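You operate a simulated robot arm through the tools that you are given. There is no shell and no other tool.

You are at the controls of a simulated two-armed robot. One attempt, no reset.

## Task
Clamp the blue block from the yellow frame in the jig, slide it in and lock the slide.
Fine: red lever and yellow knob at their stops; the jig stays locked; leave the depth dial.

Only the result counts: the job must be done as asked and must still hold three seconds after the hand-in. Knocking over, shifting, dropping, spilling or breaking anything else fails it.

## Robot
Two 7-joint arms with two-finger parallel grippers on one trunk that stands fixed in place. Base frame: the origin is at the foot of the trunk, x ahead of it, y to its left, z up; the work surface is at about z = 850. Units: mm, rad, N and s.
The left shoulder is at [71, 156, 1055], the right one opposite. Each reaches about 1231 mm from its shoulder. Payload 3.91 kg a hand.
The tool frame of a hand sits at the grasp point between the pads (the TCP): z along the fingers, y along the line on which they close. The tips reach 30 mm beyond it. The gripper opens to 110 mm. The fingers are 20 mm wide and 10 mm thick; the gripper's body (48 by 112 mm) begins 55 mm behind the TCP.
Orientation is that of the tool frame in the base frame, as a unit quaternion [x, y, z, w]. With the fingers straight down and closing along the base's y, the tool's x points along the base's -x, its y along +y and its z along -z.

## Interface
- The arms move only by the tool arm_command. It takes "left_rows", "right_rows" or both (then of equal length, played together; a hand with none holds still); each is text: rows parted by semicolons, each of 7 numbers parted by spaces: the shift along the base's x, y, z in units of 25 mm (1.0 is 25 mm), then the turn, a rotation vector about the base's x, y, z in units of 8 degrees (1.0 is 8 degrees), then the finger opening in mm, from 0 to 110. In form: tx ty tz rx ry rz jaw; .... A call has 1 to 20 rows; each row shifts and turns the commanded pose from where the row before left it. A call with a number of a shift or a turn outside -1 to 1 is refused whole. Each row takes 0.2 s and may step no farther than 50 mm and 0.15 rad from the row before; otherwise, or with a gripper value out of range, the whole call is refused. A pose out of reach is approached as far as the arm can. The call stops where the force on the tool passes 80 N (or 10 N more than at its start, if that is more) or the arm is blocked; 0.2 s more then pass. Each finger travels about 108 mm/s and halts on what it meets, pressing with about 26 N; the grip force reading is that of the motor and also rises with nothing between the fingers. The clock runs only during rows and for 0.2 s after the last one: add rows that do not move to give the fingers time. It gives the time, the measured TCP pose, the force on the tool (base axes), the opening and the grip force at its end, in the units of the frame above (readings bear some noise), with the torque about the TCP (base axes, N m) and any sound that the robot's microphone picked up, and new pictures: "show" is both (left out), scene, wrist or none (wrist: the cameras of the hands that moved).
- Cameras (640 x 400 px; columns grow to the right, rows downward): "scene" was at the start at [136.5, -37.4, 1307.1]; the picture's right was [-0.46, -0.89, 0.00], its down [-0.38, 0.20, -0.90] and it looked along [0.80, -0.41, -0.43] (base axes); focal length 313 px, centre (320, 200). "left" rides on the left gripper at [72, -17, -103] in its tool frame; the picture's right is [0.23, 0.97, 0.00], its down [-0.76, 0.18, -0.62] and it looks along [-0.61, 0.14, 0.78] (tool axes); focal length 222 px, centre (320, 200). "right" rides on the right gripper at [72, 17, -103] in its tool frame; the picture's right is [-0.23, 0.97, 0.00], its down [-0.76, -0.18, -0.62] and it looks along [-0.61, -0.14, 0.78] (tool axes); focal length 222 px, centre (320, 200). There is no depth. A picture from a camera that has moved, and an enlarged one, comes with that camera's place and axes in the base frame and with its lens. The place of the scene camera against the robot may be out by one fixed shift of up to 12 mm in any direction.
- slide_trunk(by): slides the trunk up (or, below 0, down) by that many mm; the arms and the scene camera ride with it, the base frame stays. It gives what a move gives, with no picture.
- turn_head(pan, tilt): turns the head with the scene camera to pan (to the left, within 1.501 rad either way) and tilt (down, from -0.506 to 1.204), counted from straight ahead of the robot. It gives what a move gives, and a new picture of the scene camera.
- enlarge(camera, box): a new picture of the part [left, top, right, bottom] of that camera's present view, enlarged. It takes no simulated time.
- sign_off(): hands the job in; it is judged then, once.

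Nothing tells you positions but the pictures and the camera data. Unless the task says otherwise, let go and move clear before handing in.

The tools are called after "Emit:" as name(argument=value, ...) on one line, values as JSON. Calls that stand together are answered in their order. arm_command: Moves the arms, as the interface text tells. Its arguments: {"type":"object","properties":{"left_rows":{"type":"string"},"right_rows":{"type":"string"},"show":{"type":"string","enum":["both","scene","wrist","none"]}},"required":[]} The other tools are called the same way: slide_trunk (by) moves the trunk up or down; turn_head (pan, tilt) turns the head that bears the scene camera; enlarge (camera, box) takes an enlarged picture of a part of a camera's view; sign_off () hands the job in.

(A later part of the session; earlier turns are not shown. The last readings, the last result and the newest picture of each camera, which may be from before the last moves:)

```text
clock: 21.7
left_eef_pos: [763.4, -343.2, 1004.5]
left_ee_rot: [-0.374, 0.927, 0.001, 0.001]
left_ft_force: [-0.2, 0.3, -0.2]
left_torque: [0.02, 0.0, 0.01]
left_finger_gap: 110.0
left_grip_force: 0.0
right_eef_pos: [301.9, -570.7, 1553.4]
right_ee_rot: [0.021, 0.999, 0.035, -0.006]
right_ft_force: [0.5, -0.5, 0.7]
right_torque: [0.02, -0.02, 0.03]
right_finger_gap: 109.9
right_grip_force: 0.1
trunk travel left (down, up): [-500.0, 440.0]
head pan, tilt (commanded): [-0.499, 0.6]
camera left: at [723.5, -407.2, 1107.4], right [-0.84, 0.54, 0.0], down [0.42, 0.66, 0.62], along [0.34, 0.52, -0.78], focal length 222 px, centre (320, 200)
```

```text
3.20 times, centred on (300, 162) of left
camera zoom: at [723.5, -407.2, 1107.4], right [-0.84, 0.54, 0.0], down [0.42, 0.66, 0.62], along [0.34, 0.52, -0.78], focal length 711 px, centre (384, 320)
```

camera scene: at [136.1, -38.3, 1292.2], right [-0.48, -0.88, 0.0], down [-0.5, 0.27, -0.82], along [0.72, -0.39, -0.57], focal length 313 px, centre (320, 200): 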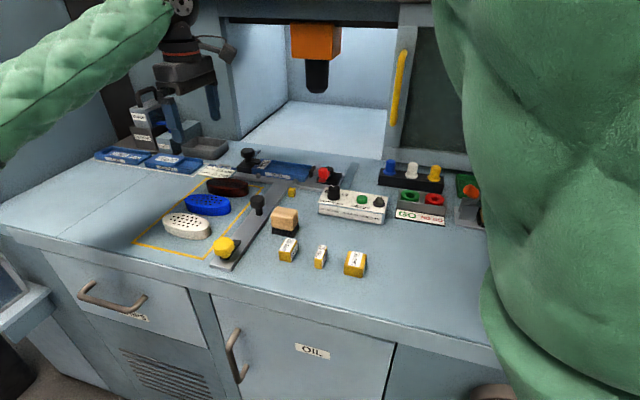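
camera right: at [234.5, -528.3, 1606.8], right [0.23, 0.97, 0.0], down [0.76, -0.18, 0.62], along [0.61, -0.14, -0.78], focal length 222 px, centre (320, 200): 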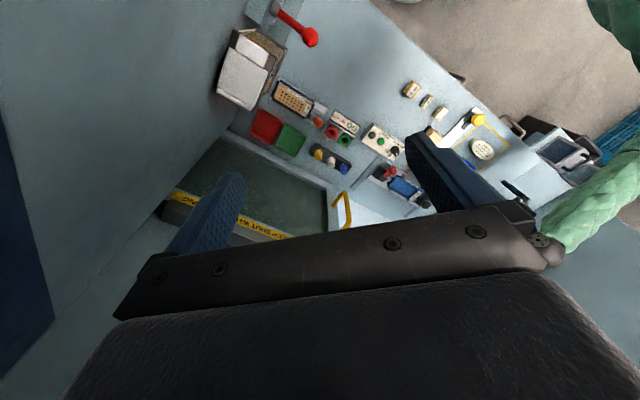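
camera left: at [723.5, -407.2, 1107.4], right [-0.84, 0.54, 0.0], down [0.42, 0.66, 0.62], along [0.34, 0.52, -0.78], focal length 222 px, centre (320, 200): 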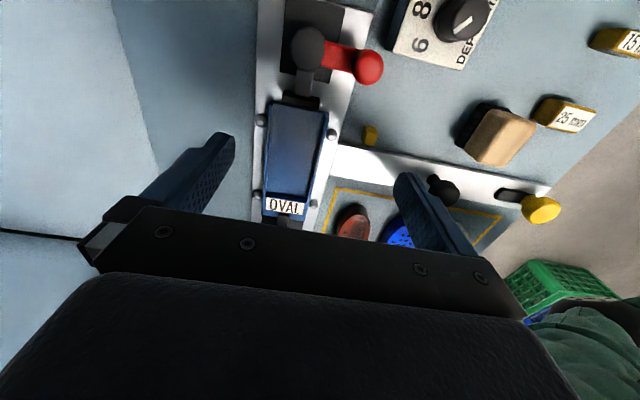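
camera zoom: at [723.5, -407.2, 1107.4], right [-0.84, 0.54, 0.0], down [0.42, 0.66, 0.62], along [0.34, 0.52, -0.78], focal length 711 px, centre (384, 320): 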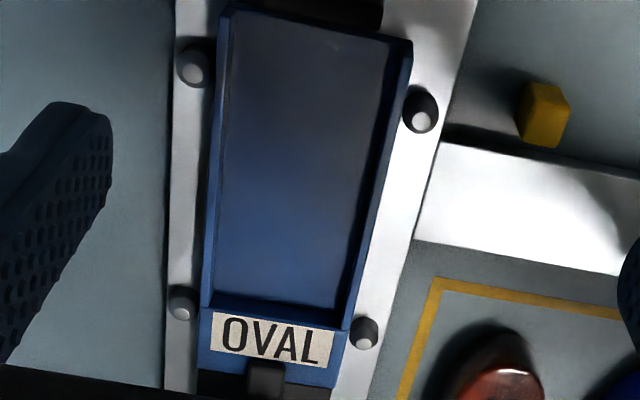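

Pocket measures roughly 56-58 mm wide and about 129 mm from stop to open jaw, so a 115 mm block plus the 15 mm spacer from the card fits the intent. Next I hover the left hand directly over the blue block, turned to about 50.5°.

Emit:
arm_command(left_rows="0.05 0.99 0 0 0 0.08 110; 0.05 0.99 0 0 0 0.08 110; 0.05 0.99 0 0 0 0.08 110; 0.05 0.99 0 0 0 0.08 110; 0.05 0.99 0 0 0 0.08 110; 0.05 0.99 0 0 0 0.08 110; 0.05 0.99 0 0 0 0.08 110; 0.05 0.99 0 0 0 0.08 110; 0.05 0.99 0 0 0 0.08 110; 0.05 0.99 0 0 0 0.09 110; 0 0 -0.6 0 0 0 110; 0 0 -0.6 0 0 0 110", show="wrist")

Emit:
enlarge(camera="left", box=[220, 50, 420, 200])

```text
clock: 24.3
left_eef_pos: [776.7, -95.1, 973.9]
left_ee_rot: [-0.426, 0.905, -0.001, 0.001]
left_ft_force: [-0.4, -0.4, -0.5]
left_torque: [-0.03, -0.03, 0.04]
left_finger_gap: 110.0
left_grip_force: 0.0
right_eef_pos: [300.0, -570.1, 1553.9]
right_ee_rot: [0.021, 0.999, 0.034, -0.005]
right_ft_force: [0.4, -0.8, -0.1]
right_torque: [-0.03, 0.03, 0.0]
right_finger_gap: 109.8
right_grip_force: 0.1
trunk travel left (down, up): [-500.0, 440.0]
head pan, tilt (commanded): [-0.499, 0.6]
camera left: at [743.8, -161.8, 1076.9], right [-0.9, 0.44, 0.0], down [0.35, 0.7, 0.62], along [0.28, 0.56, -0.78], focal length 222 px, centre (320, 200)
```

left: 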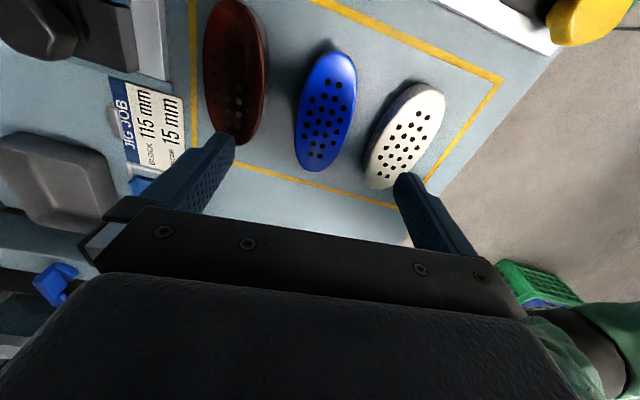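

```text
2.67 times, centred on (320, 125) of left
camera zoom: at [743.8, -161.8, 1076.9], right [-0.9, 0.44, 0.0], down [0.35, 0.7, 0.62], along [0.28, 0.56, -0.78], focal length 592 px, centre (320, 400)
```

zoom: 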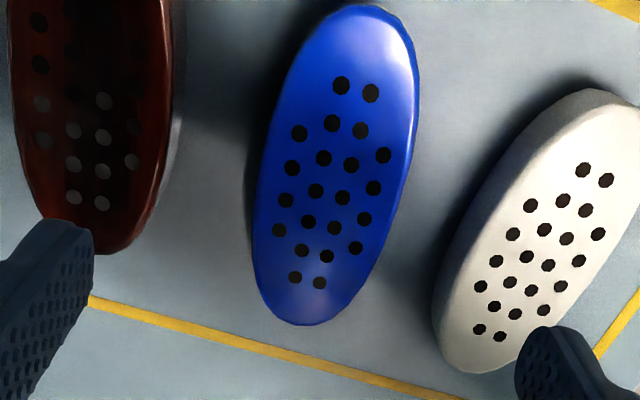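

Blue block's hole pattern is centred between the fingers, axis about 50°. I'll check its height from the scene camera before descending.

Emit:
enlarge(camera="scene", box=[150, 165, 270, 240])

Emit:
enlarge(camera="scene", box=[230, 135, 350, 210])

```text
5.33 times, centred on (210, 202) of scene
camera zoom: at [132.3, -37.1, 1292.9], right [-0.48, -0.88, 0.0], down [-0.5, 0.27, -0.82], along [0.72, -0.39, -0.57], focal length 1668 px, centre (907, 187)
```

zoom: 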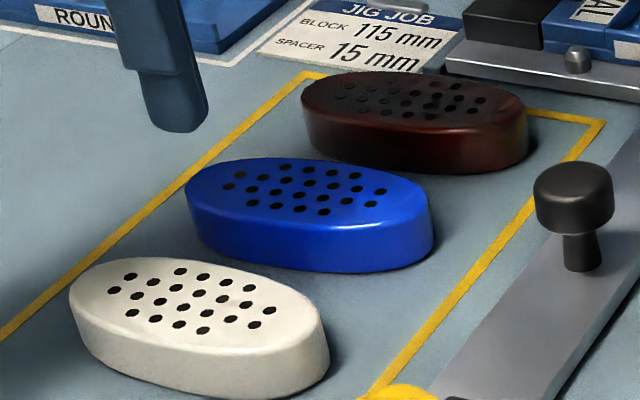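

```text
5.33 times, centred on (290, 172) of scene
camera zoom: at [132.3, -37.1, 1292.9], right [-0.48, -0.88, 0.0], down [-0.5, 0.27, -0.82], along [0.72, -0.39, -0.57], focal length 1668 px, centre (480, 347)
```

zoom: 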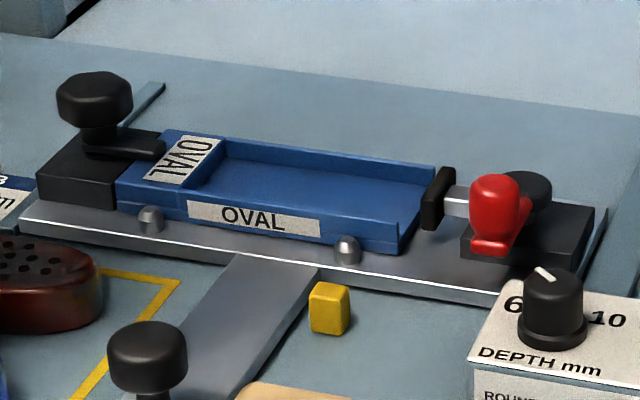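

The block is about 22-23 mm tall, the pocket walls rise to about z = 874 over a floor near 864. I'll narrow the fingers to 66 mm to clear the neighbouring blocks, go down until the tips are about 13 mm above the table, and check before closing.

Emit:
arm_command(left_rows="-0.1 0 0 0 0 0 66; 0 0 0 0 0 0 66; 0 0 -0.8 0 0 0 66; 0 0 -0.8 0 0 0 66; 0 0 -0.8 0 0 0 66; 0 0 -0.4 0 0 0 66", show="both")

Emit:
enlarge(camera="left", box=[200, 80, 440, 230])

Emit:
enlarge(camera="scene", box=[150, 145, 290, 240])

```text
clock: 25.7
left_eef_pos: [773.0, -98.1, 903.4]
left_ee_rot: [-0.426, 0.905, 0.0, 0.001]
left_ft_force: [0.4, -0.1, -0.4]
left_torque: [-0.02, 0.01, -0.02]
left_finger_gap: 66.0
left_grip_force: 0.0
right_eef_pos: [301.1, -569.6, 1554.4]
right_ee_rot: [0.021, 0.999, 0.035, -0.005]
right_ft_force: [0.7, -0.4, -0.2]
right_torque: [0.02, 0.01, -0.04]
right_finger_gap: 109.9
right_grip_force: 0.1
trunk travel left (down, up): [-500.0, 440.0]
head pan, tilt (commanded): [-0.499, 0.6]
camera scene: at [132.1, -37.6, 1292.9], right [-0.48, -0.88, 0.0], down [-0.5, 0.27, -0.82], along [0.72, -0.39, -0.57], focal length 313 px, centre (320, 200)
camera left: at [740.4, -163.1, 1006.6], right [-0.9, 0.45, 0.0], down [0.35, 0.7, 0.62], along [0.28, 0.56, -0.78], focal length 222 px, centre (320, 200)
```

scene: 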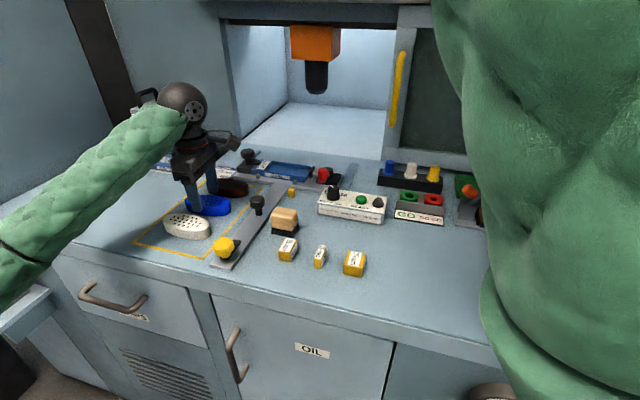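
left: 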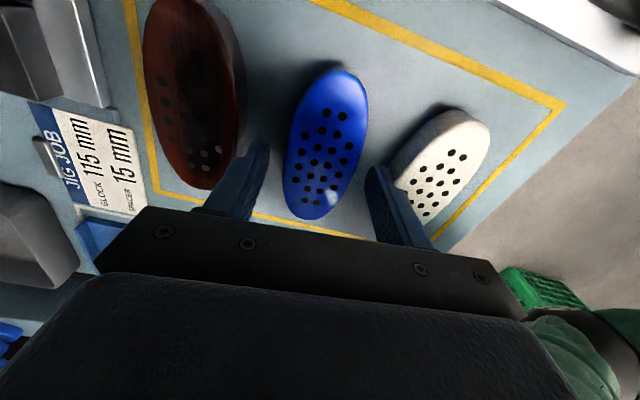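

```text
2.67 times, centred on (320, 155) of left
camera zoom: at [740.4, -163.1, 1006.6], right [-0.9, 0.45, 0.0], down [0.35, 0.7, 0.62], along [0.28, 0.56, -0.78], focal length 592 px, centre (320, 320)
```

zoom: 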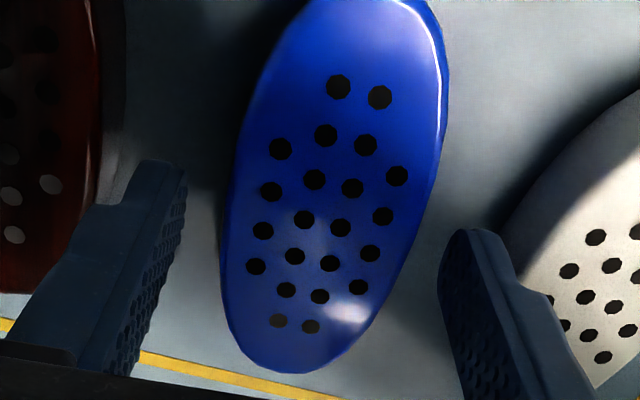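

```text
4.21 times, centred on (220, 192) of scene
camera zoom: at [132.1, -37.6, 1292.9], right [-0.48, -0.88, 0.0], down [-0.5, 0.27, -0.82], along [0.72, -0.39, -0.57], focal length 1317 px, centre (741, 232)
```

zoom: 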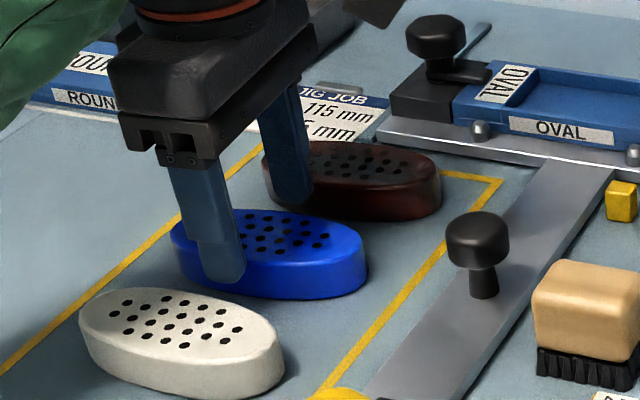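

Triangulating the holes gives the block centre at (773.4,-96.0), top at z = 874, axis 49.8°. I'll fine-tune, lower to tips at 863 and close.

Emit:
arm_command(left_rows="0.02 0.08 -0.42 0 0 -0.075 66; 0 0 0 0 0 0 66; 0 0 0 0 0 0 40; 0 0 0 0 0 0 40; 0 0 0 0 0 0 40", show="both")

Emit:
enlarge(camera="left", box=[200, 80, 440, 230])

```text
clock: 26.9
left_eef_pos: [774.3, -95.4, 893.0]
left_ee_rot: [-0.421, 0.907, 0.0, 0.0]
left_ft_force: [0.5, -0.9, 2.0]
left_torque: [0.04, 0.03, -0.03]
left_finger_gap: 49.1
left_grip_force: 25.9
right_eef_pos: [299.1, -569.9, 1554.2]
right_ee_rot: [0.022, 0.999, 0.034, -0.006]
right_ft_force: [0.3, -0.5, 0.3]
right_torque: [-0.02, 0.01, 0.02]
right_finger_gap: 110.0
right_grip_force: 0.0
trunk travel left (down, up): [-500.0, 440.0]
head pan, tilt (commanded): [-0.499, 0.6]
camera scene: at [132.0, -37.6, 1292.8], right [-0.48, -0.88, 0.0], down [-0.5, 0.27, -0.82], along [0.72, -0.39, -0.57], focal length 313 px, centre (320, 200)
camera left: at [740.3, -160.6, 995.8], right [-0.89, 0.45, 0.0], down [0.35, 0.7, 0.62], along [0.28, 0.56, -0.78], focal length 222 px, centre (320, 200)
```

scene: 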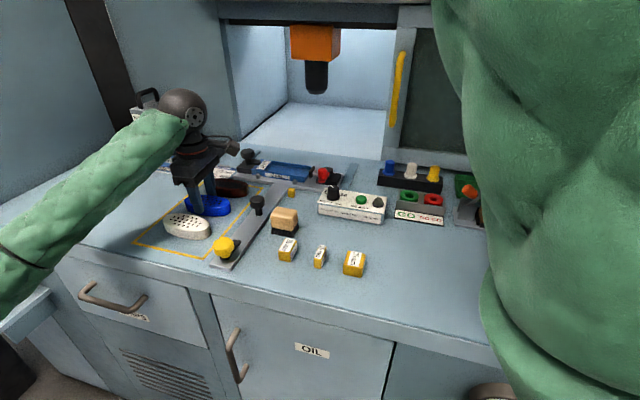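
left: 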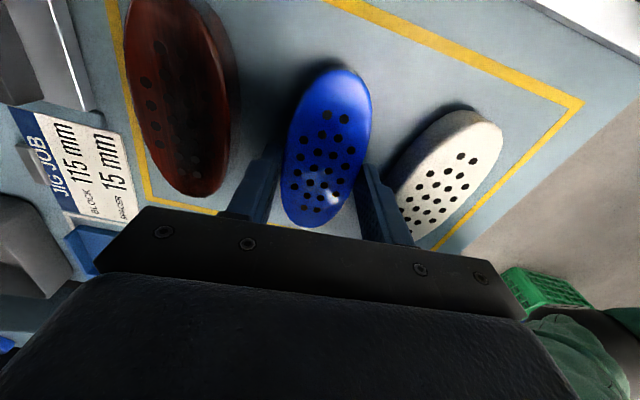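

```text
2.67 times, centred on (320, 155) of left
camera zoom: at [740.3, -160.6, 995.8], right [-0.89, 0.45, 0.0], down [0.35, 0.7, 0.62], along [0.28, 0.56, -0.78], focal length 592 px, centre (320, 320)
```

zoom: 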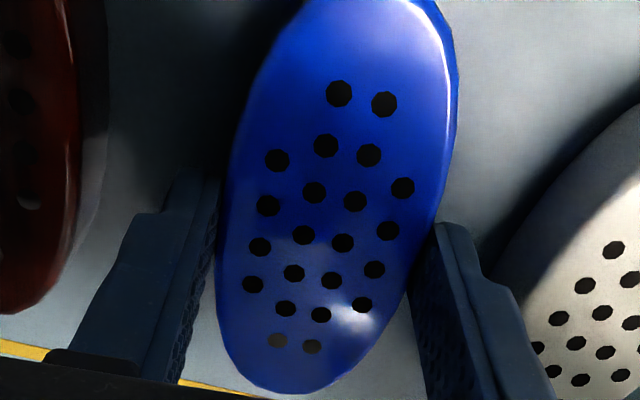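

Block gripped (49 mm wide). I'll lift it, turn it to the jig's angle and hover a little to the near side of the jig so the camera can measure the pocket past the held block.

Emit:
arm_command(left_rows="0 0 0.4 0 0 0 40; 0 0 0.8 0 0 0 40; 0 0 1 0 0 0 40; 0 0 1 0 0 0 40; 0 -0.98 0.1 0 0 -0.11 40; 0 -0.98 0 0 0 -0.11 40; 0 -0.98 0 0 0 -0.11 40; 0 -0.98 0 0 0 -0.11 40; 0 -0.98 0 0 0 -0.11 40; -0.14 -0.98 0 0 0 -0.11 40", show="both")

Emit:
enlarge(camera="left", box=[140, 0, 300, 100])

Emit:
enlarge(camera="left", box=[140, 100, 300, 200])

```text
clock: 29.1
left_eef_pos: [769.5, -241.8, 976.1]
left_ee_rot: [-0.38, 0.925, 0.001, 0.0]
left_ft_force: [0.1, -1.0, -0.5]
left_torque: [0.04, -0.02, 0.01]
left_finger_gap: 40.1
left_grip_force: 0.0
right_eef_pos: [301.9, -571.7, 1553.3]
right_ee_rot: [0.021, 0.999, 0.034, -0.005]
right_ft_force: [-0.4, 0.1, -0.6]
right_torque: [-0.02, 0.0, -0.02]
right_finger_gap: 110.1
right_grip_force: 0.1
trunk travel left (down, up): [-500.0, 440.0]
head pan, tilt (commanded): [-0.499, 0.6]
camera scene: at [131.9, -38.4, 1292.8], right [-0.48, -0.88, 0.0], down [-0.5, 0.27, -0.82], along [0.72, -0.39, -0.57], focal length 313 px, centre (320, 200)
camera left: at [729.3, -305.0, 1079.9], right [-0.85, 0.53, 0.0], down [0.42, 0.66, 0.62], along [0.33, 0.53, -0.78], focal length 222 px, centre (320, 200)
```

scene: 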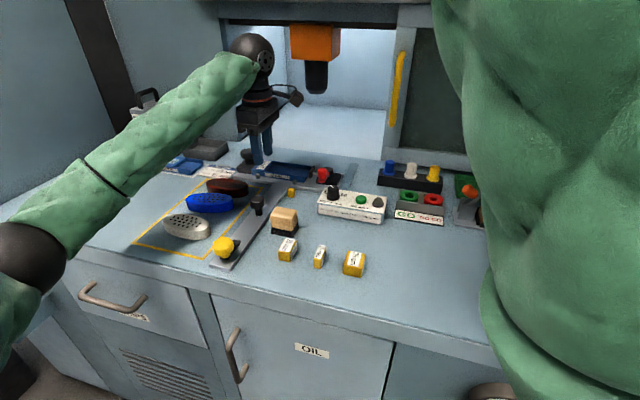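
left: 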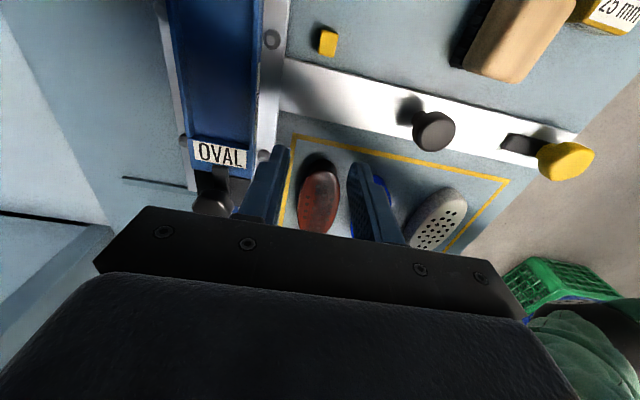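

```text
4.00 times, centred on (220, 50) of left
camera zoom: at [729.3, -305.0, 1079.9], right [-0.85, 0.53, 0.0], down [0.42, 0.66, 0.62], along [0.33, 0.53, -0.78], focal length 888 px, centre (720, 800)
```

zoom: 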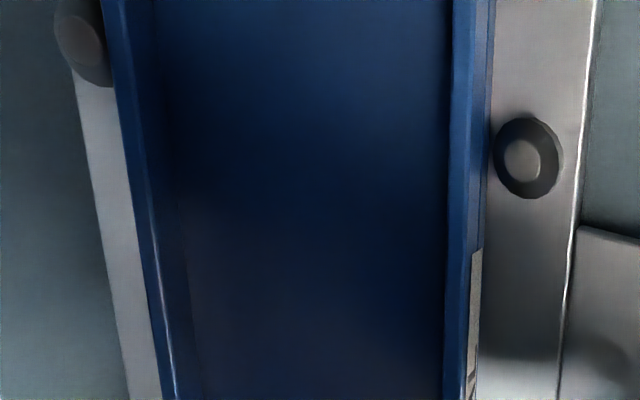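

```text
4.00 times, centred on (220, 150) of left
camera zoom: at [729.3, -305.0, 1079.9], right [-0.85, 0.53, 0.0], down [0.42, 0.66, 0.62], along [0.33, 0.53, -0.78], focal length 888 px, centre (720, 400)
```

zoom: 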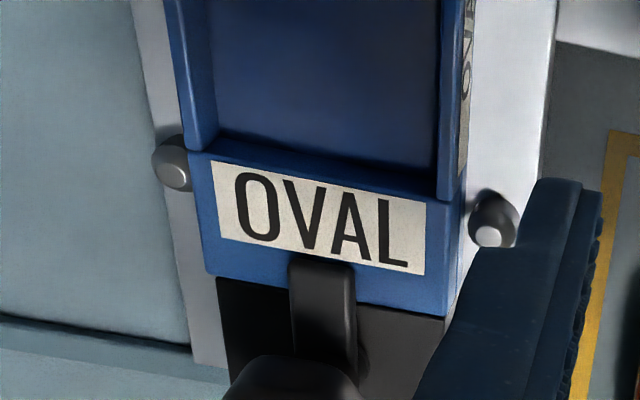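

The grip reads empty and the fingers closed to 40 mm: the block slipped out, and it appears to still be in its place in the frame. I'll check how it lies.

Emit:
enlarge(camera="scene", box=[150, 165, 270, 240])

Emit:
enlarge(camera="left", box=[280, 120, 480, 250])

```text
5.33 times, centred on (210, 202) of scene
camera zoom: at [131.9, -38.4, 1292.8], right [-0.48, -0.88, 0.0], down [-0.5, 0.27, -0.82], along [0.72, -0.39, -0.57], focal length 1668 px, centre (907, 187)
```

zoom: 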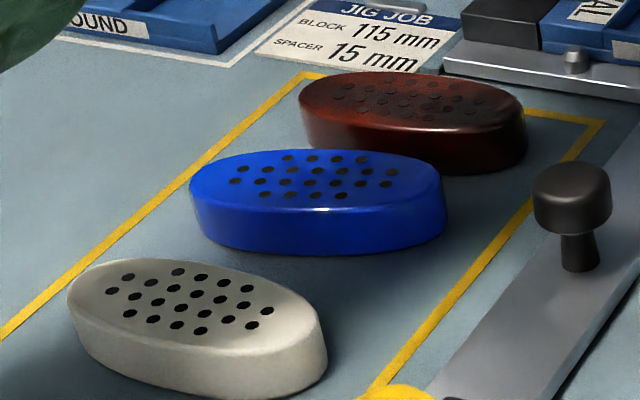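

```text
3.08 times, centred on (380, 185) of left
camera zoom: at [729.3, -305.0, 1079.9], right [-0.85, 0.53, 0.0], down [0.42, 0.66, 0.62], along [0.33, 0.53, -0.78], focal length 684 px, centre (135, 246)
```

zoom: 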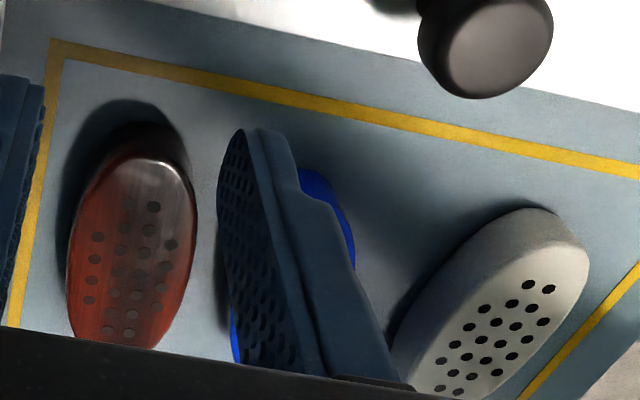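

The block stayed upright in the frame, only shifted about 11 mm and turned. Next time I'll grip it lower. While here, I want a better side-on measurement of jaw and stop, so I'll move the camera a little along the jig.

Emit:
arm_command(left_rows="-0.5 -0.5 0.5 0 0 0 40; -0.7 -0.7 0.5 0 0 0 40; -0.7 -0.7 0.4 0 0 0 40", show="wrist")

Emit:
enlarge(camera="left", box=[150, 0, 310, 100])

Emit:
enlarge(camera="left", box=[150, 80, 310, 180])

```text
clock: 29.9
left_eef_pos: [721.4, -291.0, 1010.6]
left_ee_rot: [-0.38, 0.925, 0.0, 0.0]
left_ft_force: [0.2, -0.4, -0.3]
left_torque: [0.01, 0.01, -0.04]
left_finger_gap: 39.9
left_grip_force: 0.1
right_eef_pos: [300.2, -571.4, 1553.6]
right_ee_rot: [0.02, 0.999, 0.034, -0.005]
right_ft_force: [-0.1, -0.4, -0.7]
right_torque: [-0.02, -0.02, 0.03]
right_finger_gap: 109.9
right_grip_force: 0.0
trunk travel left (down, up): [-500.0, 440.0]
head pan, tilt (commanded): [-0.499, 0.6]
camera left: at [682.0, -353.5, 1113.9], right [-0.85, 0.53, 0.0], down [0.42, 0.66, 0.62], along [0.33, 0.53, -0.78], focal length 222 px, centre (320, 200)
```

left: 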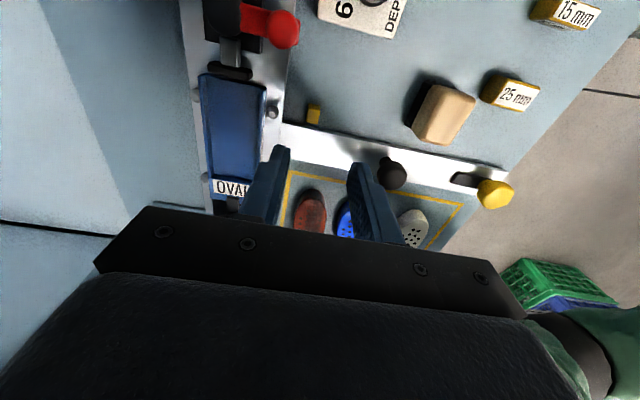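

```text
4.00 times, centred on (230, 50) of left
camera zoom: at [682.0, -353.5, 1113.9], right [-0.85, 0.53, 0.0], down [0.42, 0.66, 0.62], along [0.33, 0.53, -0.78], focal length 888 px, centre (680, 800)
```

zoom: 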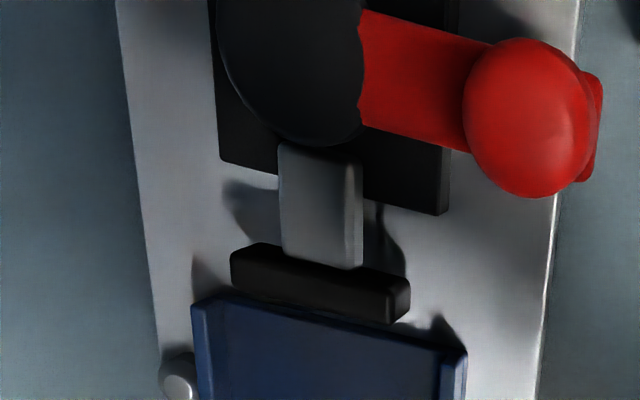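

```text
4.00 times, centred on (230, 130) of left
camera zoom: at [682.0, -353.5, 1113.9], right [-0.85, 0.53, 0.0], down [0.42, 0.66, 0.62], along [0.33, 0.53, -0.78], focal length 888 px, centre (680, 480)
```

zoom: 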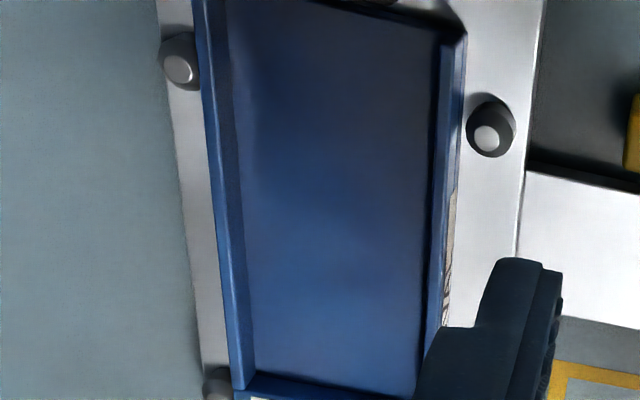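

The jaw-to-stop gap now measures about 121 mm from several views, which matters for whether a spacer fits. I'll read the labels on the spare inserts and the card again at high zoom.

Emit:
enlarge(camera="scene", box=[90, 140, 170, 190])

Emit:
enlarge(camera="scene", box=[190, 155, 250, 193])

Emit:
enlarge(camera="scene", box=[235, 145, 345, 200])

Emit:
enlarge(camera="scene", box=[310, 180, 400, 230])

```text
8.00 times, centred on (130, 165) of scene
camera zoom: at [131.6, -38.2, 1292.8], right [-0.48, -0.88, 0.0], down [-0.5, 0.27, -0.82], along [0.72, -0.39, -0.57], focal length 2502 px, centre (1840, 480)
```

zoom: 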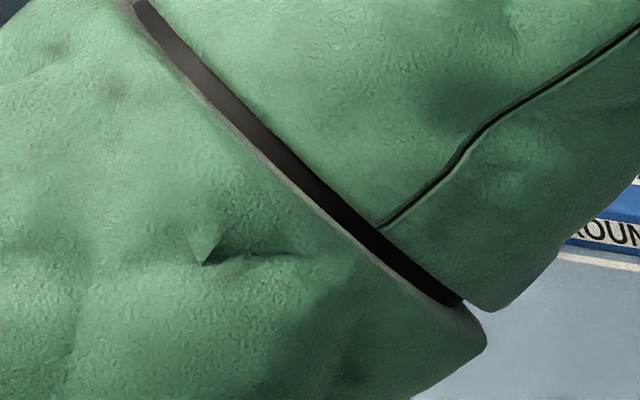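

```text
10.53 times, centred on (220, 174) of scene
camera zoom: at [131.6, -38.2, 1292.8], right [-0.48, -0.88, 0.0], down [-0.5, 0.27, -0.82], along [0.72, -0.39, -0.57], focal length 3292 px, centre (1373, 474)
```

zoom: 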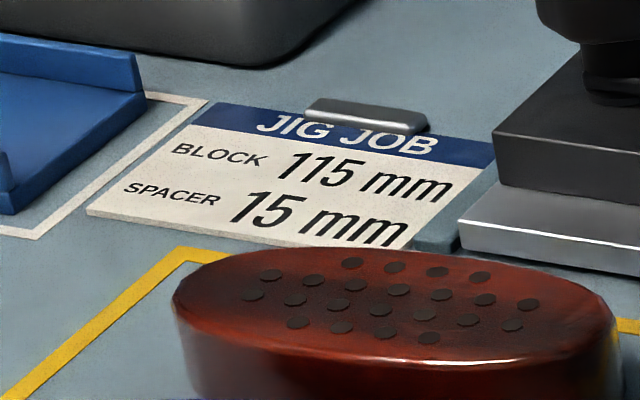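

```text
5.82 times, centred on (290, 172) of scene
camera zoom: at [131.6, -38.2, 1292.8], right [-0.48, -0.88, 0.0], down [-0.5, 0.27, -0.82], along [0.72, -0.39, -0.57], focal length 1820 px, centre (494, 360)
```

zoom: 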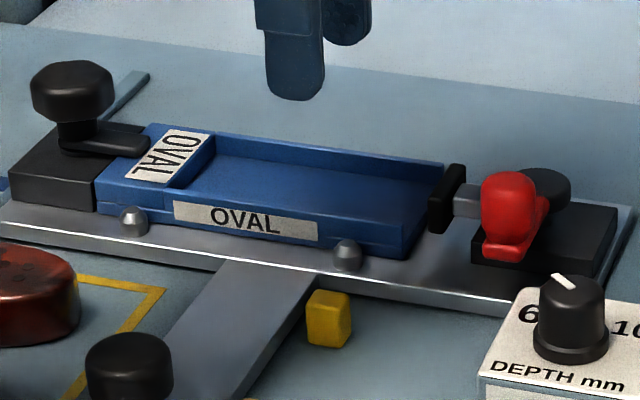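

```text
7.11 times, centred on (355, 205) of scene
camera zoom: at [131.6, -38.2, 1292.8], right [-0.48, -0.88, 0.0], down [-0.5, 0.27, -0.82], along [0.72, -0.39, -0.57], focal length 2224 px, centre (71, 164)
```

zoom: 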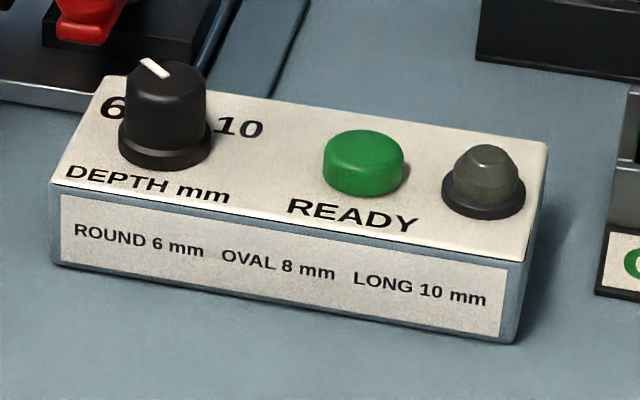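

Now back to hover over the blue block to re-measure its pose and its length.

Emit:
arm_command(left_rows="0.3 0.93 0 0 0 0.08 66; 0.3 0.93 0 0 0 0.08 66; 0.3 0.93 0 0 0 0.08 66; 0.3 0.93 0 0 0 0.08 66; 0.3 0.93 0 0 0 0.08 66; 0.3 0.93 0 0 0 0.08 66; 0.3 0.93 0 0 0 0.08 66; 0.3 0.93 0 0 0 0.08 66; 0 0 0 0 0 0 66", show="wrist")

Emit:
enlarge(camera="left", box=[220, 40, 420, 165])

```text
clock: 31.9
left_eef_pos: [782.7, -106.2, 1008.3]
left_ee_rot: [-0.42, 0.907, 0.001, 0.0]
left_ft_force: [0.7, -0.6, 0.6]
left_torque: [0.0, -0.02, 0.02]
left_finger_gap: 65.9
left_grip_force: 0.0
right_eef_pos: [300.6, -570.4, 1553.8]
right_ee_rot: [0.021, 0.999, 0.035, -0.006]
right_ft_force: [0.4, 0.3, -0.2]
right_torque: [0.06, 0.0, -0.02]
right_finger_gap: 110.3
right_grip_force: 0.1
trunk travel left (down, up): [-500.0, 440.0]
head pan, tilt (commanded): [-0.499, 0.6]
camera left: at [749.9, -171.1, 1111.3], right [-0.89, 0.46, 0.0], down [0.36, 0.7, 0.62], along [0.29, 0.55, -0.78], focal length 222 px, centre (320, 200)
```

left: 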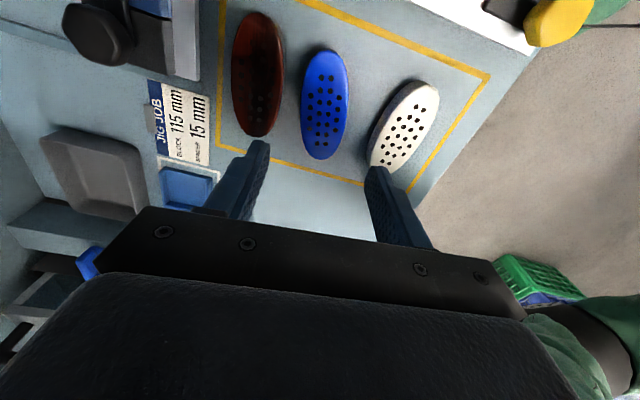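

```text
3.20 times, centred on (320, 102) of left
camera zoom: at [749.9, -171.1, 1111.3], right [-0.89, 0.46, 0.0], down [0.36, 0.7, 0.62], along [0.29, 0.55, -0.78], focal length 711 px, centre (320, 512)
```

zoom: 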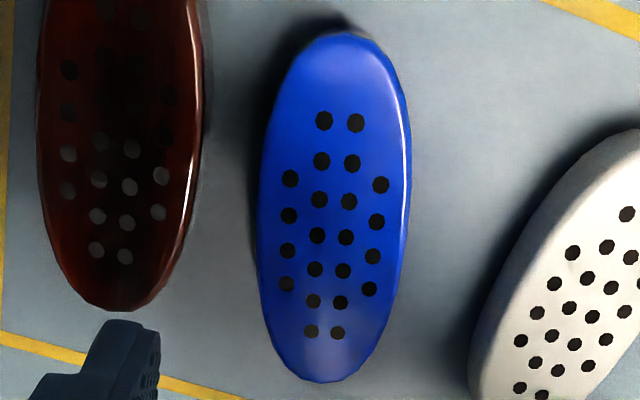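

The block now lies centred at (781.6,-102.9) with its axis at about 59°, roughly 111-113 mm long. I'll turn the hand to 59°, narrow the fingers to 57 mm and come down to just above it for a check.

Emit:
arm_command(left_rows="-0.04 0.075 0 0 0 0.59 57; -0.04 0.075 0 0 0 0.59 57; 0 0 -0.9 0 0 0 57; 0 0 -0.9 0 0 0 57; 0 0 -0.9 0 0 0 57; 0 0 -0.9 0 0 0 57", show="wrist")

Emit:
enlarge(camera="left", box=[200, 80, 440, 230])

```text
clock: 33.3
left_eef_pos: [782.4, -99.5, 920.6]
left_ee_rot: [-0.494, 0.869, -0.001, 0.001]
left_ft_force: [0.1, -1.3, 0.6]
left_torque: [-0.01, 0.01, 0.01]
left_finger_gap: 56.9
left_grip_force: 0.0
right_eef_pos: [301.1, -570.5, 1553.4]
right_ee_rot: [0.021, 0.999, 0.034, -0.005]
right_ft_force: [0.2, -1.3, 0.0]
right_torque: [-0.01, 0.03, 0.01]
right_finger_gap: 109.8
right_grip_force: 0.0
trunk travel left (down, up): [-500.0, 440.0]
head pan, tilt (commanded): [-0.499, 0.6]
camera left: at [759.3, -170.4, 1023.2], right [-0.95, 0.3, 0.0], down [0.24, 0.75, 0.62], along [0.19, 0.59, -0.78], focal length 222 px, centre (320, 200)
```

left: 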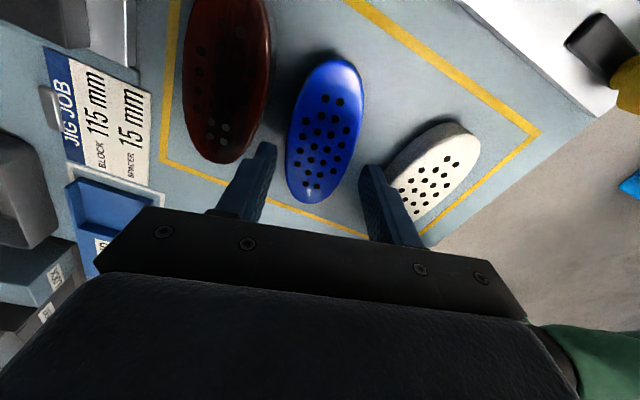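

```text
2.67 times, centred on (320, 155) of left
camera zoom: at [759.3, -170.4, 1023.2], right [-0.95, 0.3, 0.0], down [0.24, 0.75, 0.62], along [0.19, 0.59, -0.78], focal length 592 px, centre (320, 320)
```

zoom: 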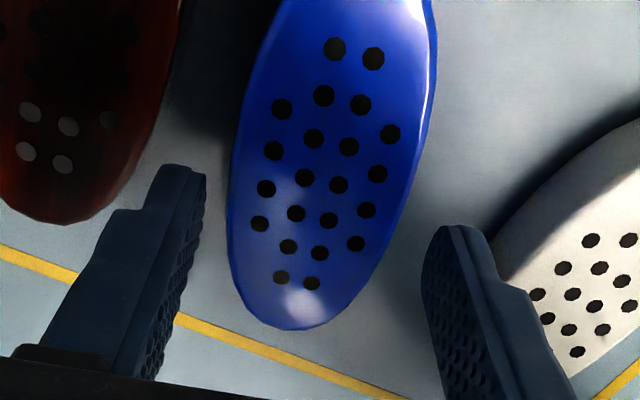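

Measured block centre (781.1,-102.6) at 59.3°; small correction, then down to tips 6 mm above the table and close.

Emit:
arm_command(left_rows="-0.07 -0.11 0 0 0 0 57; 0 0 -0.7 0 0 0 57; 0 0 -0.68 0 0 0 57; 0 0 0 0 0 0 57; 0 0 0 0 0 0 40; 0 0 0 0 0 0 40; 0 0 0 0 0 0 40", show="both")

Emit:
enlarge(camera="left", box=[200, 80, 440, 230])

Emit:
enlarge(camera="scene", box=[150, 145, 290, 240])

```text
clock: 34.9
left_eef_pos: [778.8, -104.4, 885.2]
left_ee_rot: [-0.493, 0.87, 0.0, 0.0]
left_ft_force: [0.2, 0.4, -0.6]
left_torque: [-0.01, 0.01, 0.01]
left_finger_gap: 48.8
left_grip_force: 25.8
right_eef_pos: [300.3, -570.0, 1553.2]
right_ee_rot: [0.021, 0.999, 0.033, -0.006]
right_ft_force: [0.8, 0.0, -0.2]
right_torque: [0.01, -0.01, 0.0]
right_finger_gap: 110.1
right_grip_force: 0.1
trunk travel left (down, up): [-500.0, 440.0]
head pan, tilt (commanded): [-0.499, 0.6]
camera scene: at [132.1, -37.6, 1292.8], right [-0.48, -0.88, 0.0], down [-0.5, 0.27, -0.82], along [0.72, -0.39, -0.57], focal length 313 px, centre (320, 200)
camera left: at [756.4, -173.8, 988.5], right [-0.95, 0.3, 0.0], down [0.24, 0.74, 0.62], along [0.19, 0.59, -0.78], focal length 222 px, centre (320, 200)
```

scene: 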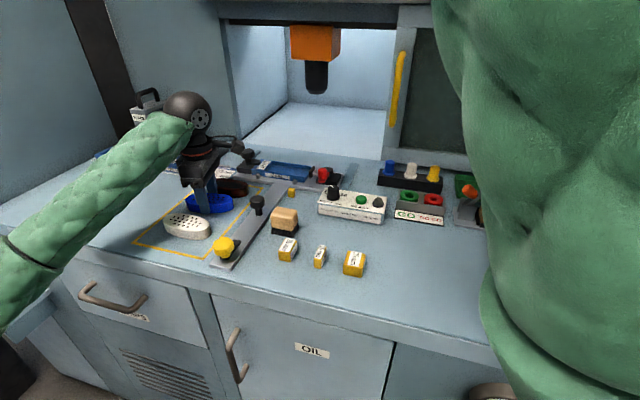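
left: 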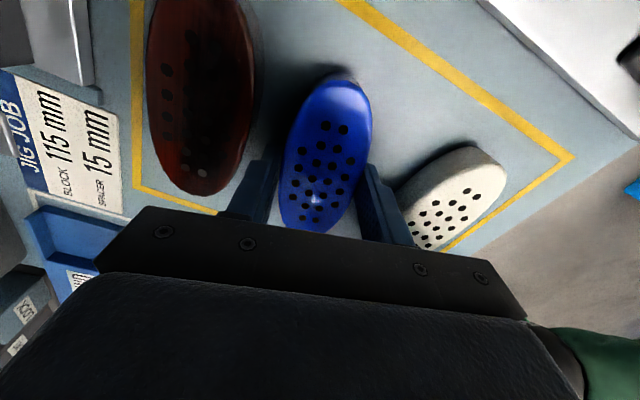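

```text
2.67 times, centred on (320, 155) of left
camera zoom: at [756.4, -173.8, 988.5], right [-0.95, 0.3, 0.0], down [0.24, 0.74, 0.62], along [0.19, 0.59, -0.78], focal length 592 px, centre (320, 320)
```

zoom: 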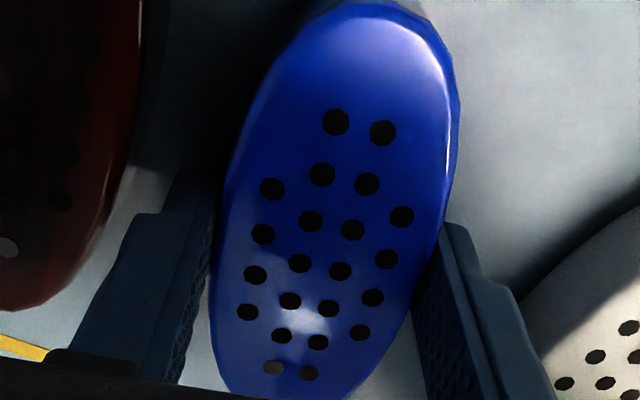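

```text
4.21 times, centred on (220, 192) of scene
camera zoom: at [132.1, -37.6, 1292.8], right [-0.48, -0.88, 0.0], down [-0.5, 0.27, -0.82], along [0.72, -0.39, -0.57], focal length 1317 px, centre (741, 232)
```

zoom: 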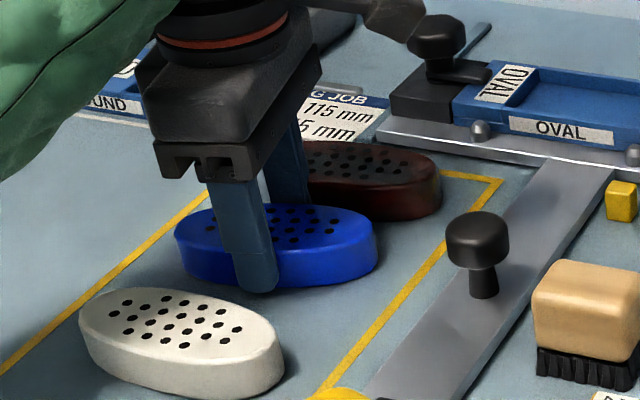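

Gripped at 48.8 mm with 18 mm of contact height. A slow short lift to test the hold.

Emit:
arm_command(left_rows="0 0 0.1 0 0 0 40; 0 0 0.1 0 0 0 40; 0 0 0.2 0 0 0 40; 0 0 0.2 0 0 0 40; 0 0 0 0 0 0 40", show="both")

Emit:
enlarge(camera="scene", box=[150, 145, 290, 240])

```text
clock: 36.1
left_eef_pos: [777.4, -103.0, 899.9]
left_ee_rot: [-0.494, 0.87, -0.001, 0.0]
left_ft_force: [0.5, -0.2, -0.7]
left_torque: [-0.01, 0.01, 0.02]
left_finger_gap: 48.9
left_grip_force: 25.3
right_eef_pos: [300.9, -569.8, 1553.2]
right_ee_rot: [0.022, 0.999, 0.034, -0.005]
right_ft_force: [-0.1, 0.2, -0.7]
right_torque: [0.0, -0.02, -0.02]
right_finger_gap: 110.2
right_grip_force: 0.2
trunk travel left (down, up): [-500.0, 440.0]
head pan, tilt (commanded): [-0.499, 0.6]
camera scene: at [132.2, -37.6, 1292.8], right [-0.48, -0.88, 0.0], down [-0.5, 0.27, -0.82], along [0.72, -0.39, -0.57], focal length 313 px, centre (320, 200)
camera left: at [756.2, -173.5, 1003.2], right [-0.95, 0.3, 0.0], down [0.24, 0.74, 0.62], along [0.19, 0.59, -0.78], focal length 222 px, centre (320, 200)
```

scene: 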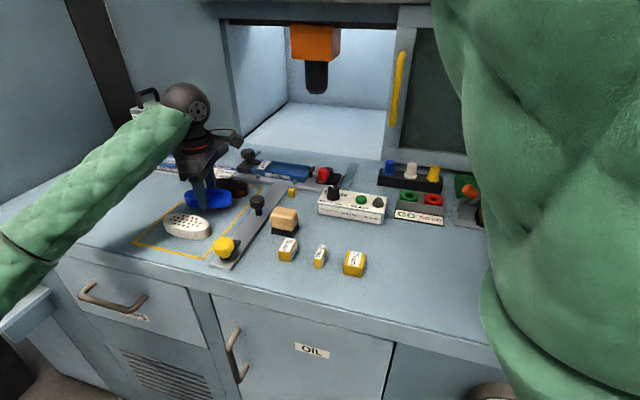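
left: 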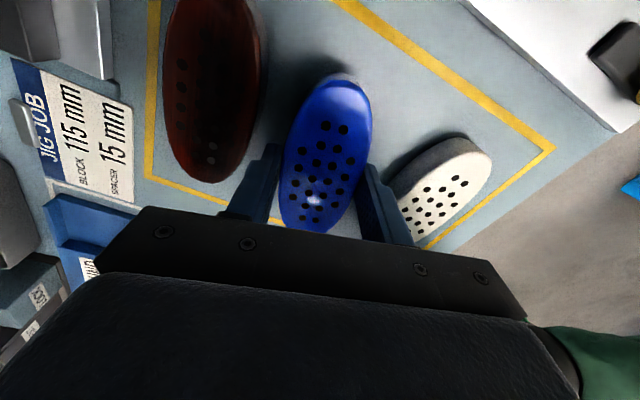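

```text
4.21 times, centred on (220, 192) of scene
camera zoom: at [132.2, -37.6, 1292.8], right [-0.48, -0.88, 0.0], down [-0.5, 0.27, -0.82], along [0.72, -0.39, -0.57], focal length 1317 px, centre (741, 232)
```

zoom: 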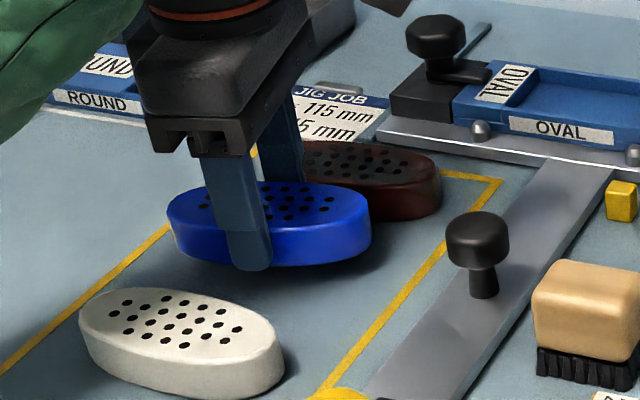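

The block lifts cleanly and level. Now I raise it slowly, turn it to the jig angle and carry it over the pocket, staying high.

Emit:
arm_command(left_rows="0 0 0.3 0 0 0 40; 0 0 0.5 0 0 0 40; 0 0 0.5 0 0 0 40; 0 0 0.5 0 0 0 40; 0 0 0.5 0 0 0 40; 0 0 0.3 0 0 0 40", show="none")

Emit:
arm_command(left_rows="0.05 -0.3 0 0 0 -0.06 40; 0.1 -0.58 0 0 0 -0.122 40; 0.1 -0.58 0 0 0 -0.122 40; 0.1 -0.58 0 0 0 -0.122 40; 0.1 -0.58 0 0 0 -0.122 40; 0.1 -0.58 0 0 0 -0.122 40; 0.1 -0.58 0 0 0 -0.122 40; 0.1 -0.58 0 0 0 -0.122 40; 0.1 -0.58 0 0 0 -0.122 40; 0.1 -0.58 0 0 0 -0.122 40; 0.1 -0.58 0 0 0 -0.122 40; 0.1 -0.58 0 0 0 -0.122 40; 0.1 -0.58 0 0 0 -0.122 40; 0.1 -0.58 0 0 0 -0.122 40; 0.1 -0.58 0 0 0 -0.122 40; 0.05 -0.3 0 0 0 -0.06 40", show="both")

Emit:
enlarge(camera="scene", box=[220, 110, 360, 205])

Emit:
enlarge(camera="left", box=[200, 40, 440, 240])

```text
clock: 37.5
left_eef_pos: [779.4, -102.1, 964.5]
left_ee_rot: [-0.494, 0.869, -0.001, 0.0]
left_ft_force: [0.4, 0.9, -0.8]
left_torque: [0.0, 0.02, 0.01]
left_finger_gap: 48.9
left_grip_force: 25.9
right_eef_pos: [300.0, -570.4, 1553.3]
right_ee_rot: [0.021, 0.999, 0.034, -0.005]
right_ft_force: [-0.3, 0.7, -0.9]
right_torque: [-0.02, -0.02, 0.02]
right_finger_gap: 110.1
right_grip_force: 0.0
trunk travel left (down, up): [-500.0, 440.0]
head pan, tilt (commanded): [-0.499, 0.6]
```

```text
clock: 40.9
left_eef_pos: [817.7, -320.2, 964.1]
left_ee_rot: [-0.379, 0.926, -0.001, 0.0]
left_ft_force: [0.8, -0.9, -0.2]
left_torque: [0.02, 0.02, -0.01]
left_finger_gap: 49.1
left_grip_force: 25.9
right_eef_pos: [301.2, -569.8, 1554.2]
right_ee_rot: [0.021, 0.999, 0.034, -0.006]
right_ft_force: [-0.3, -0.3, 0.2]
right_torque: [-0.05, -0.01, 0.03]
right_finger_gap: 110.0
right_grip_force: 0.0
trunk travel left (down, up): [-500.0, 440.0]
head pan, tilt (commanded): [-0.499, 0.6]
camera scene: at [132.2, -37.8, 1292.8], right [-0.48, -0.88, 0.0], down [-0.5, 0.27, -0.82], along [0.72, -0.39, -0.57], focal length 313 px, centre (320, 200)
camera left: at [776.6, -383.9, 1067.7], right [-0.84, 0.54, 0.0], down [0.42, 0.66, 0.62], along [0.33, 0.53, -0.78], focal length 222 px, centre (320, 200)
```

scene: 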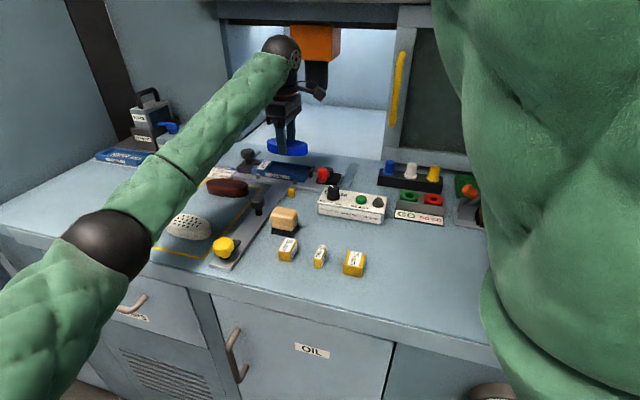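
left: 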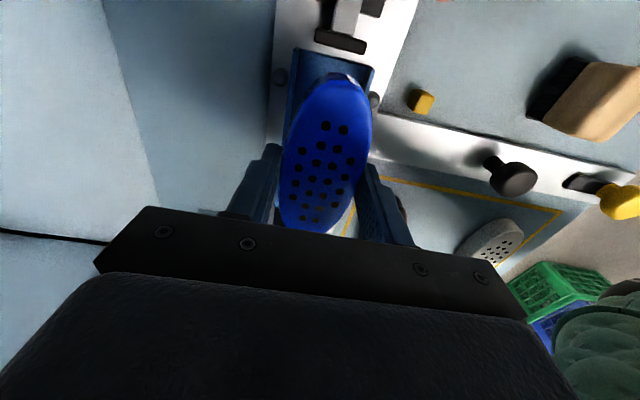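

```text
4.21 times, centred on (290, 158) of scene
camera zoom: at [132.2, -37.8, 1292.8], right [-0.48, -0.88, 0.0], down [-0.5, 0.27, -0.82], along [0.72, -0.39, -0.57], focal length 1317 px, centre (446, 379)
```

zoom: 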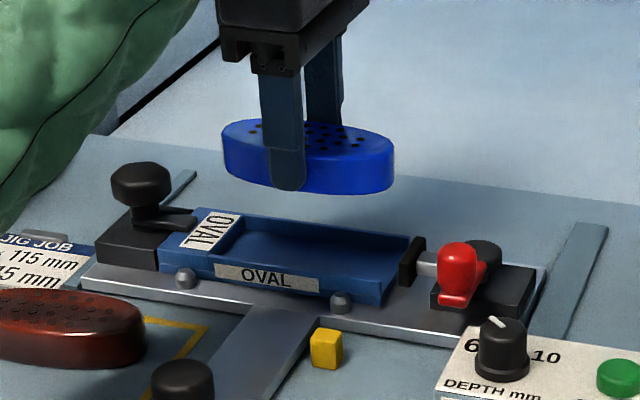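

```text
2.00 times, centred on (320, 140) of left
camera zoom: at [776.6, -383.9, 1067.7], right [-0.84, 0.54, 0.0], down [0.42, 0.66, 0.62], along [0.33, 0.53, -0.78], focal length 444 px, centre (320, 320)
```

zoom: 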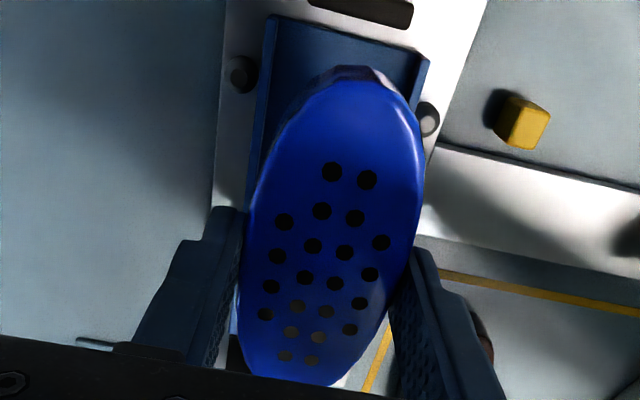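

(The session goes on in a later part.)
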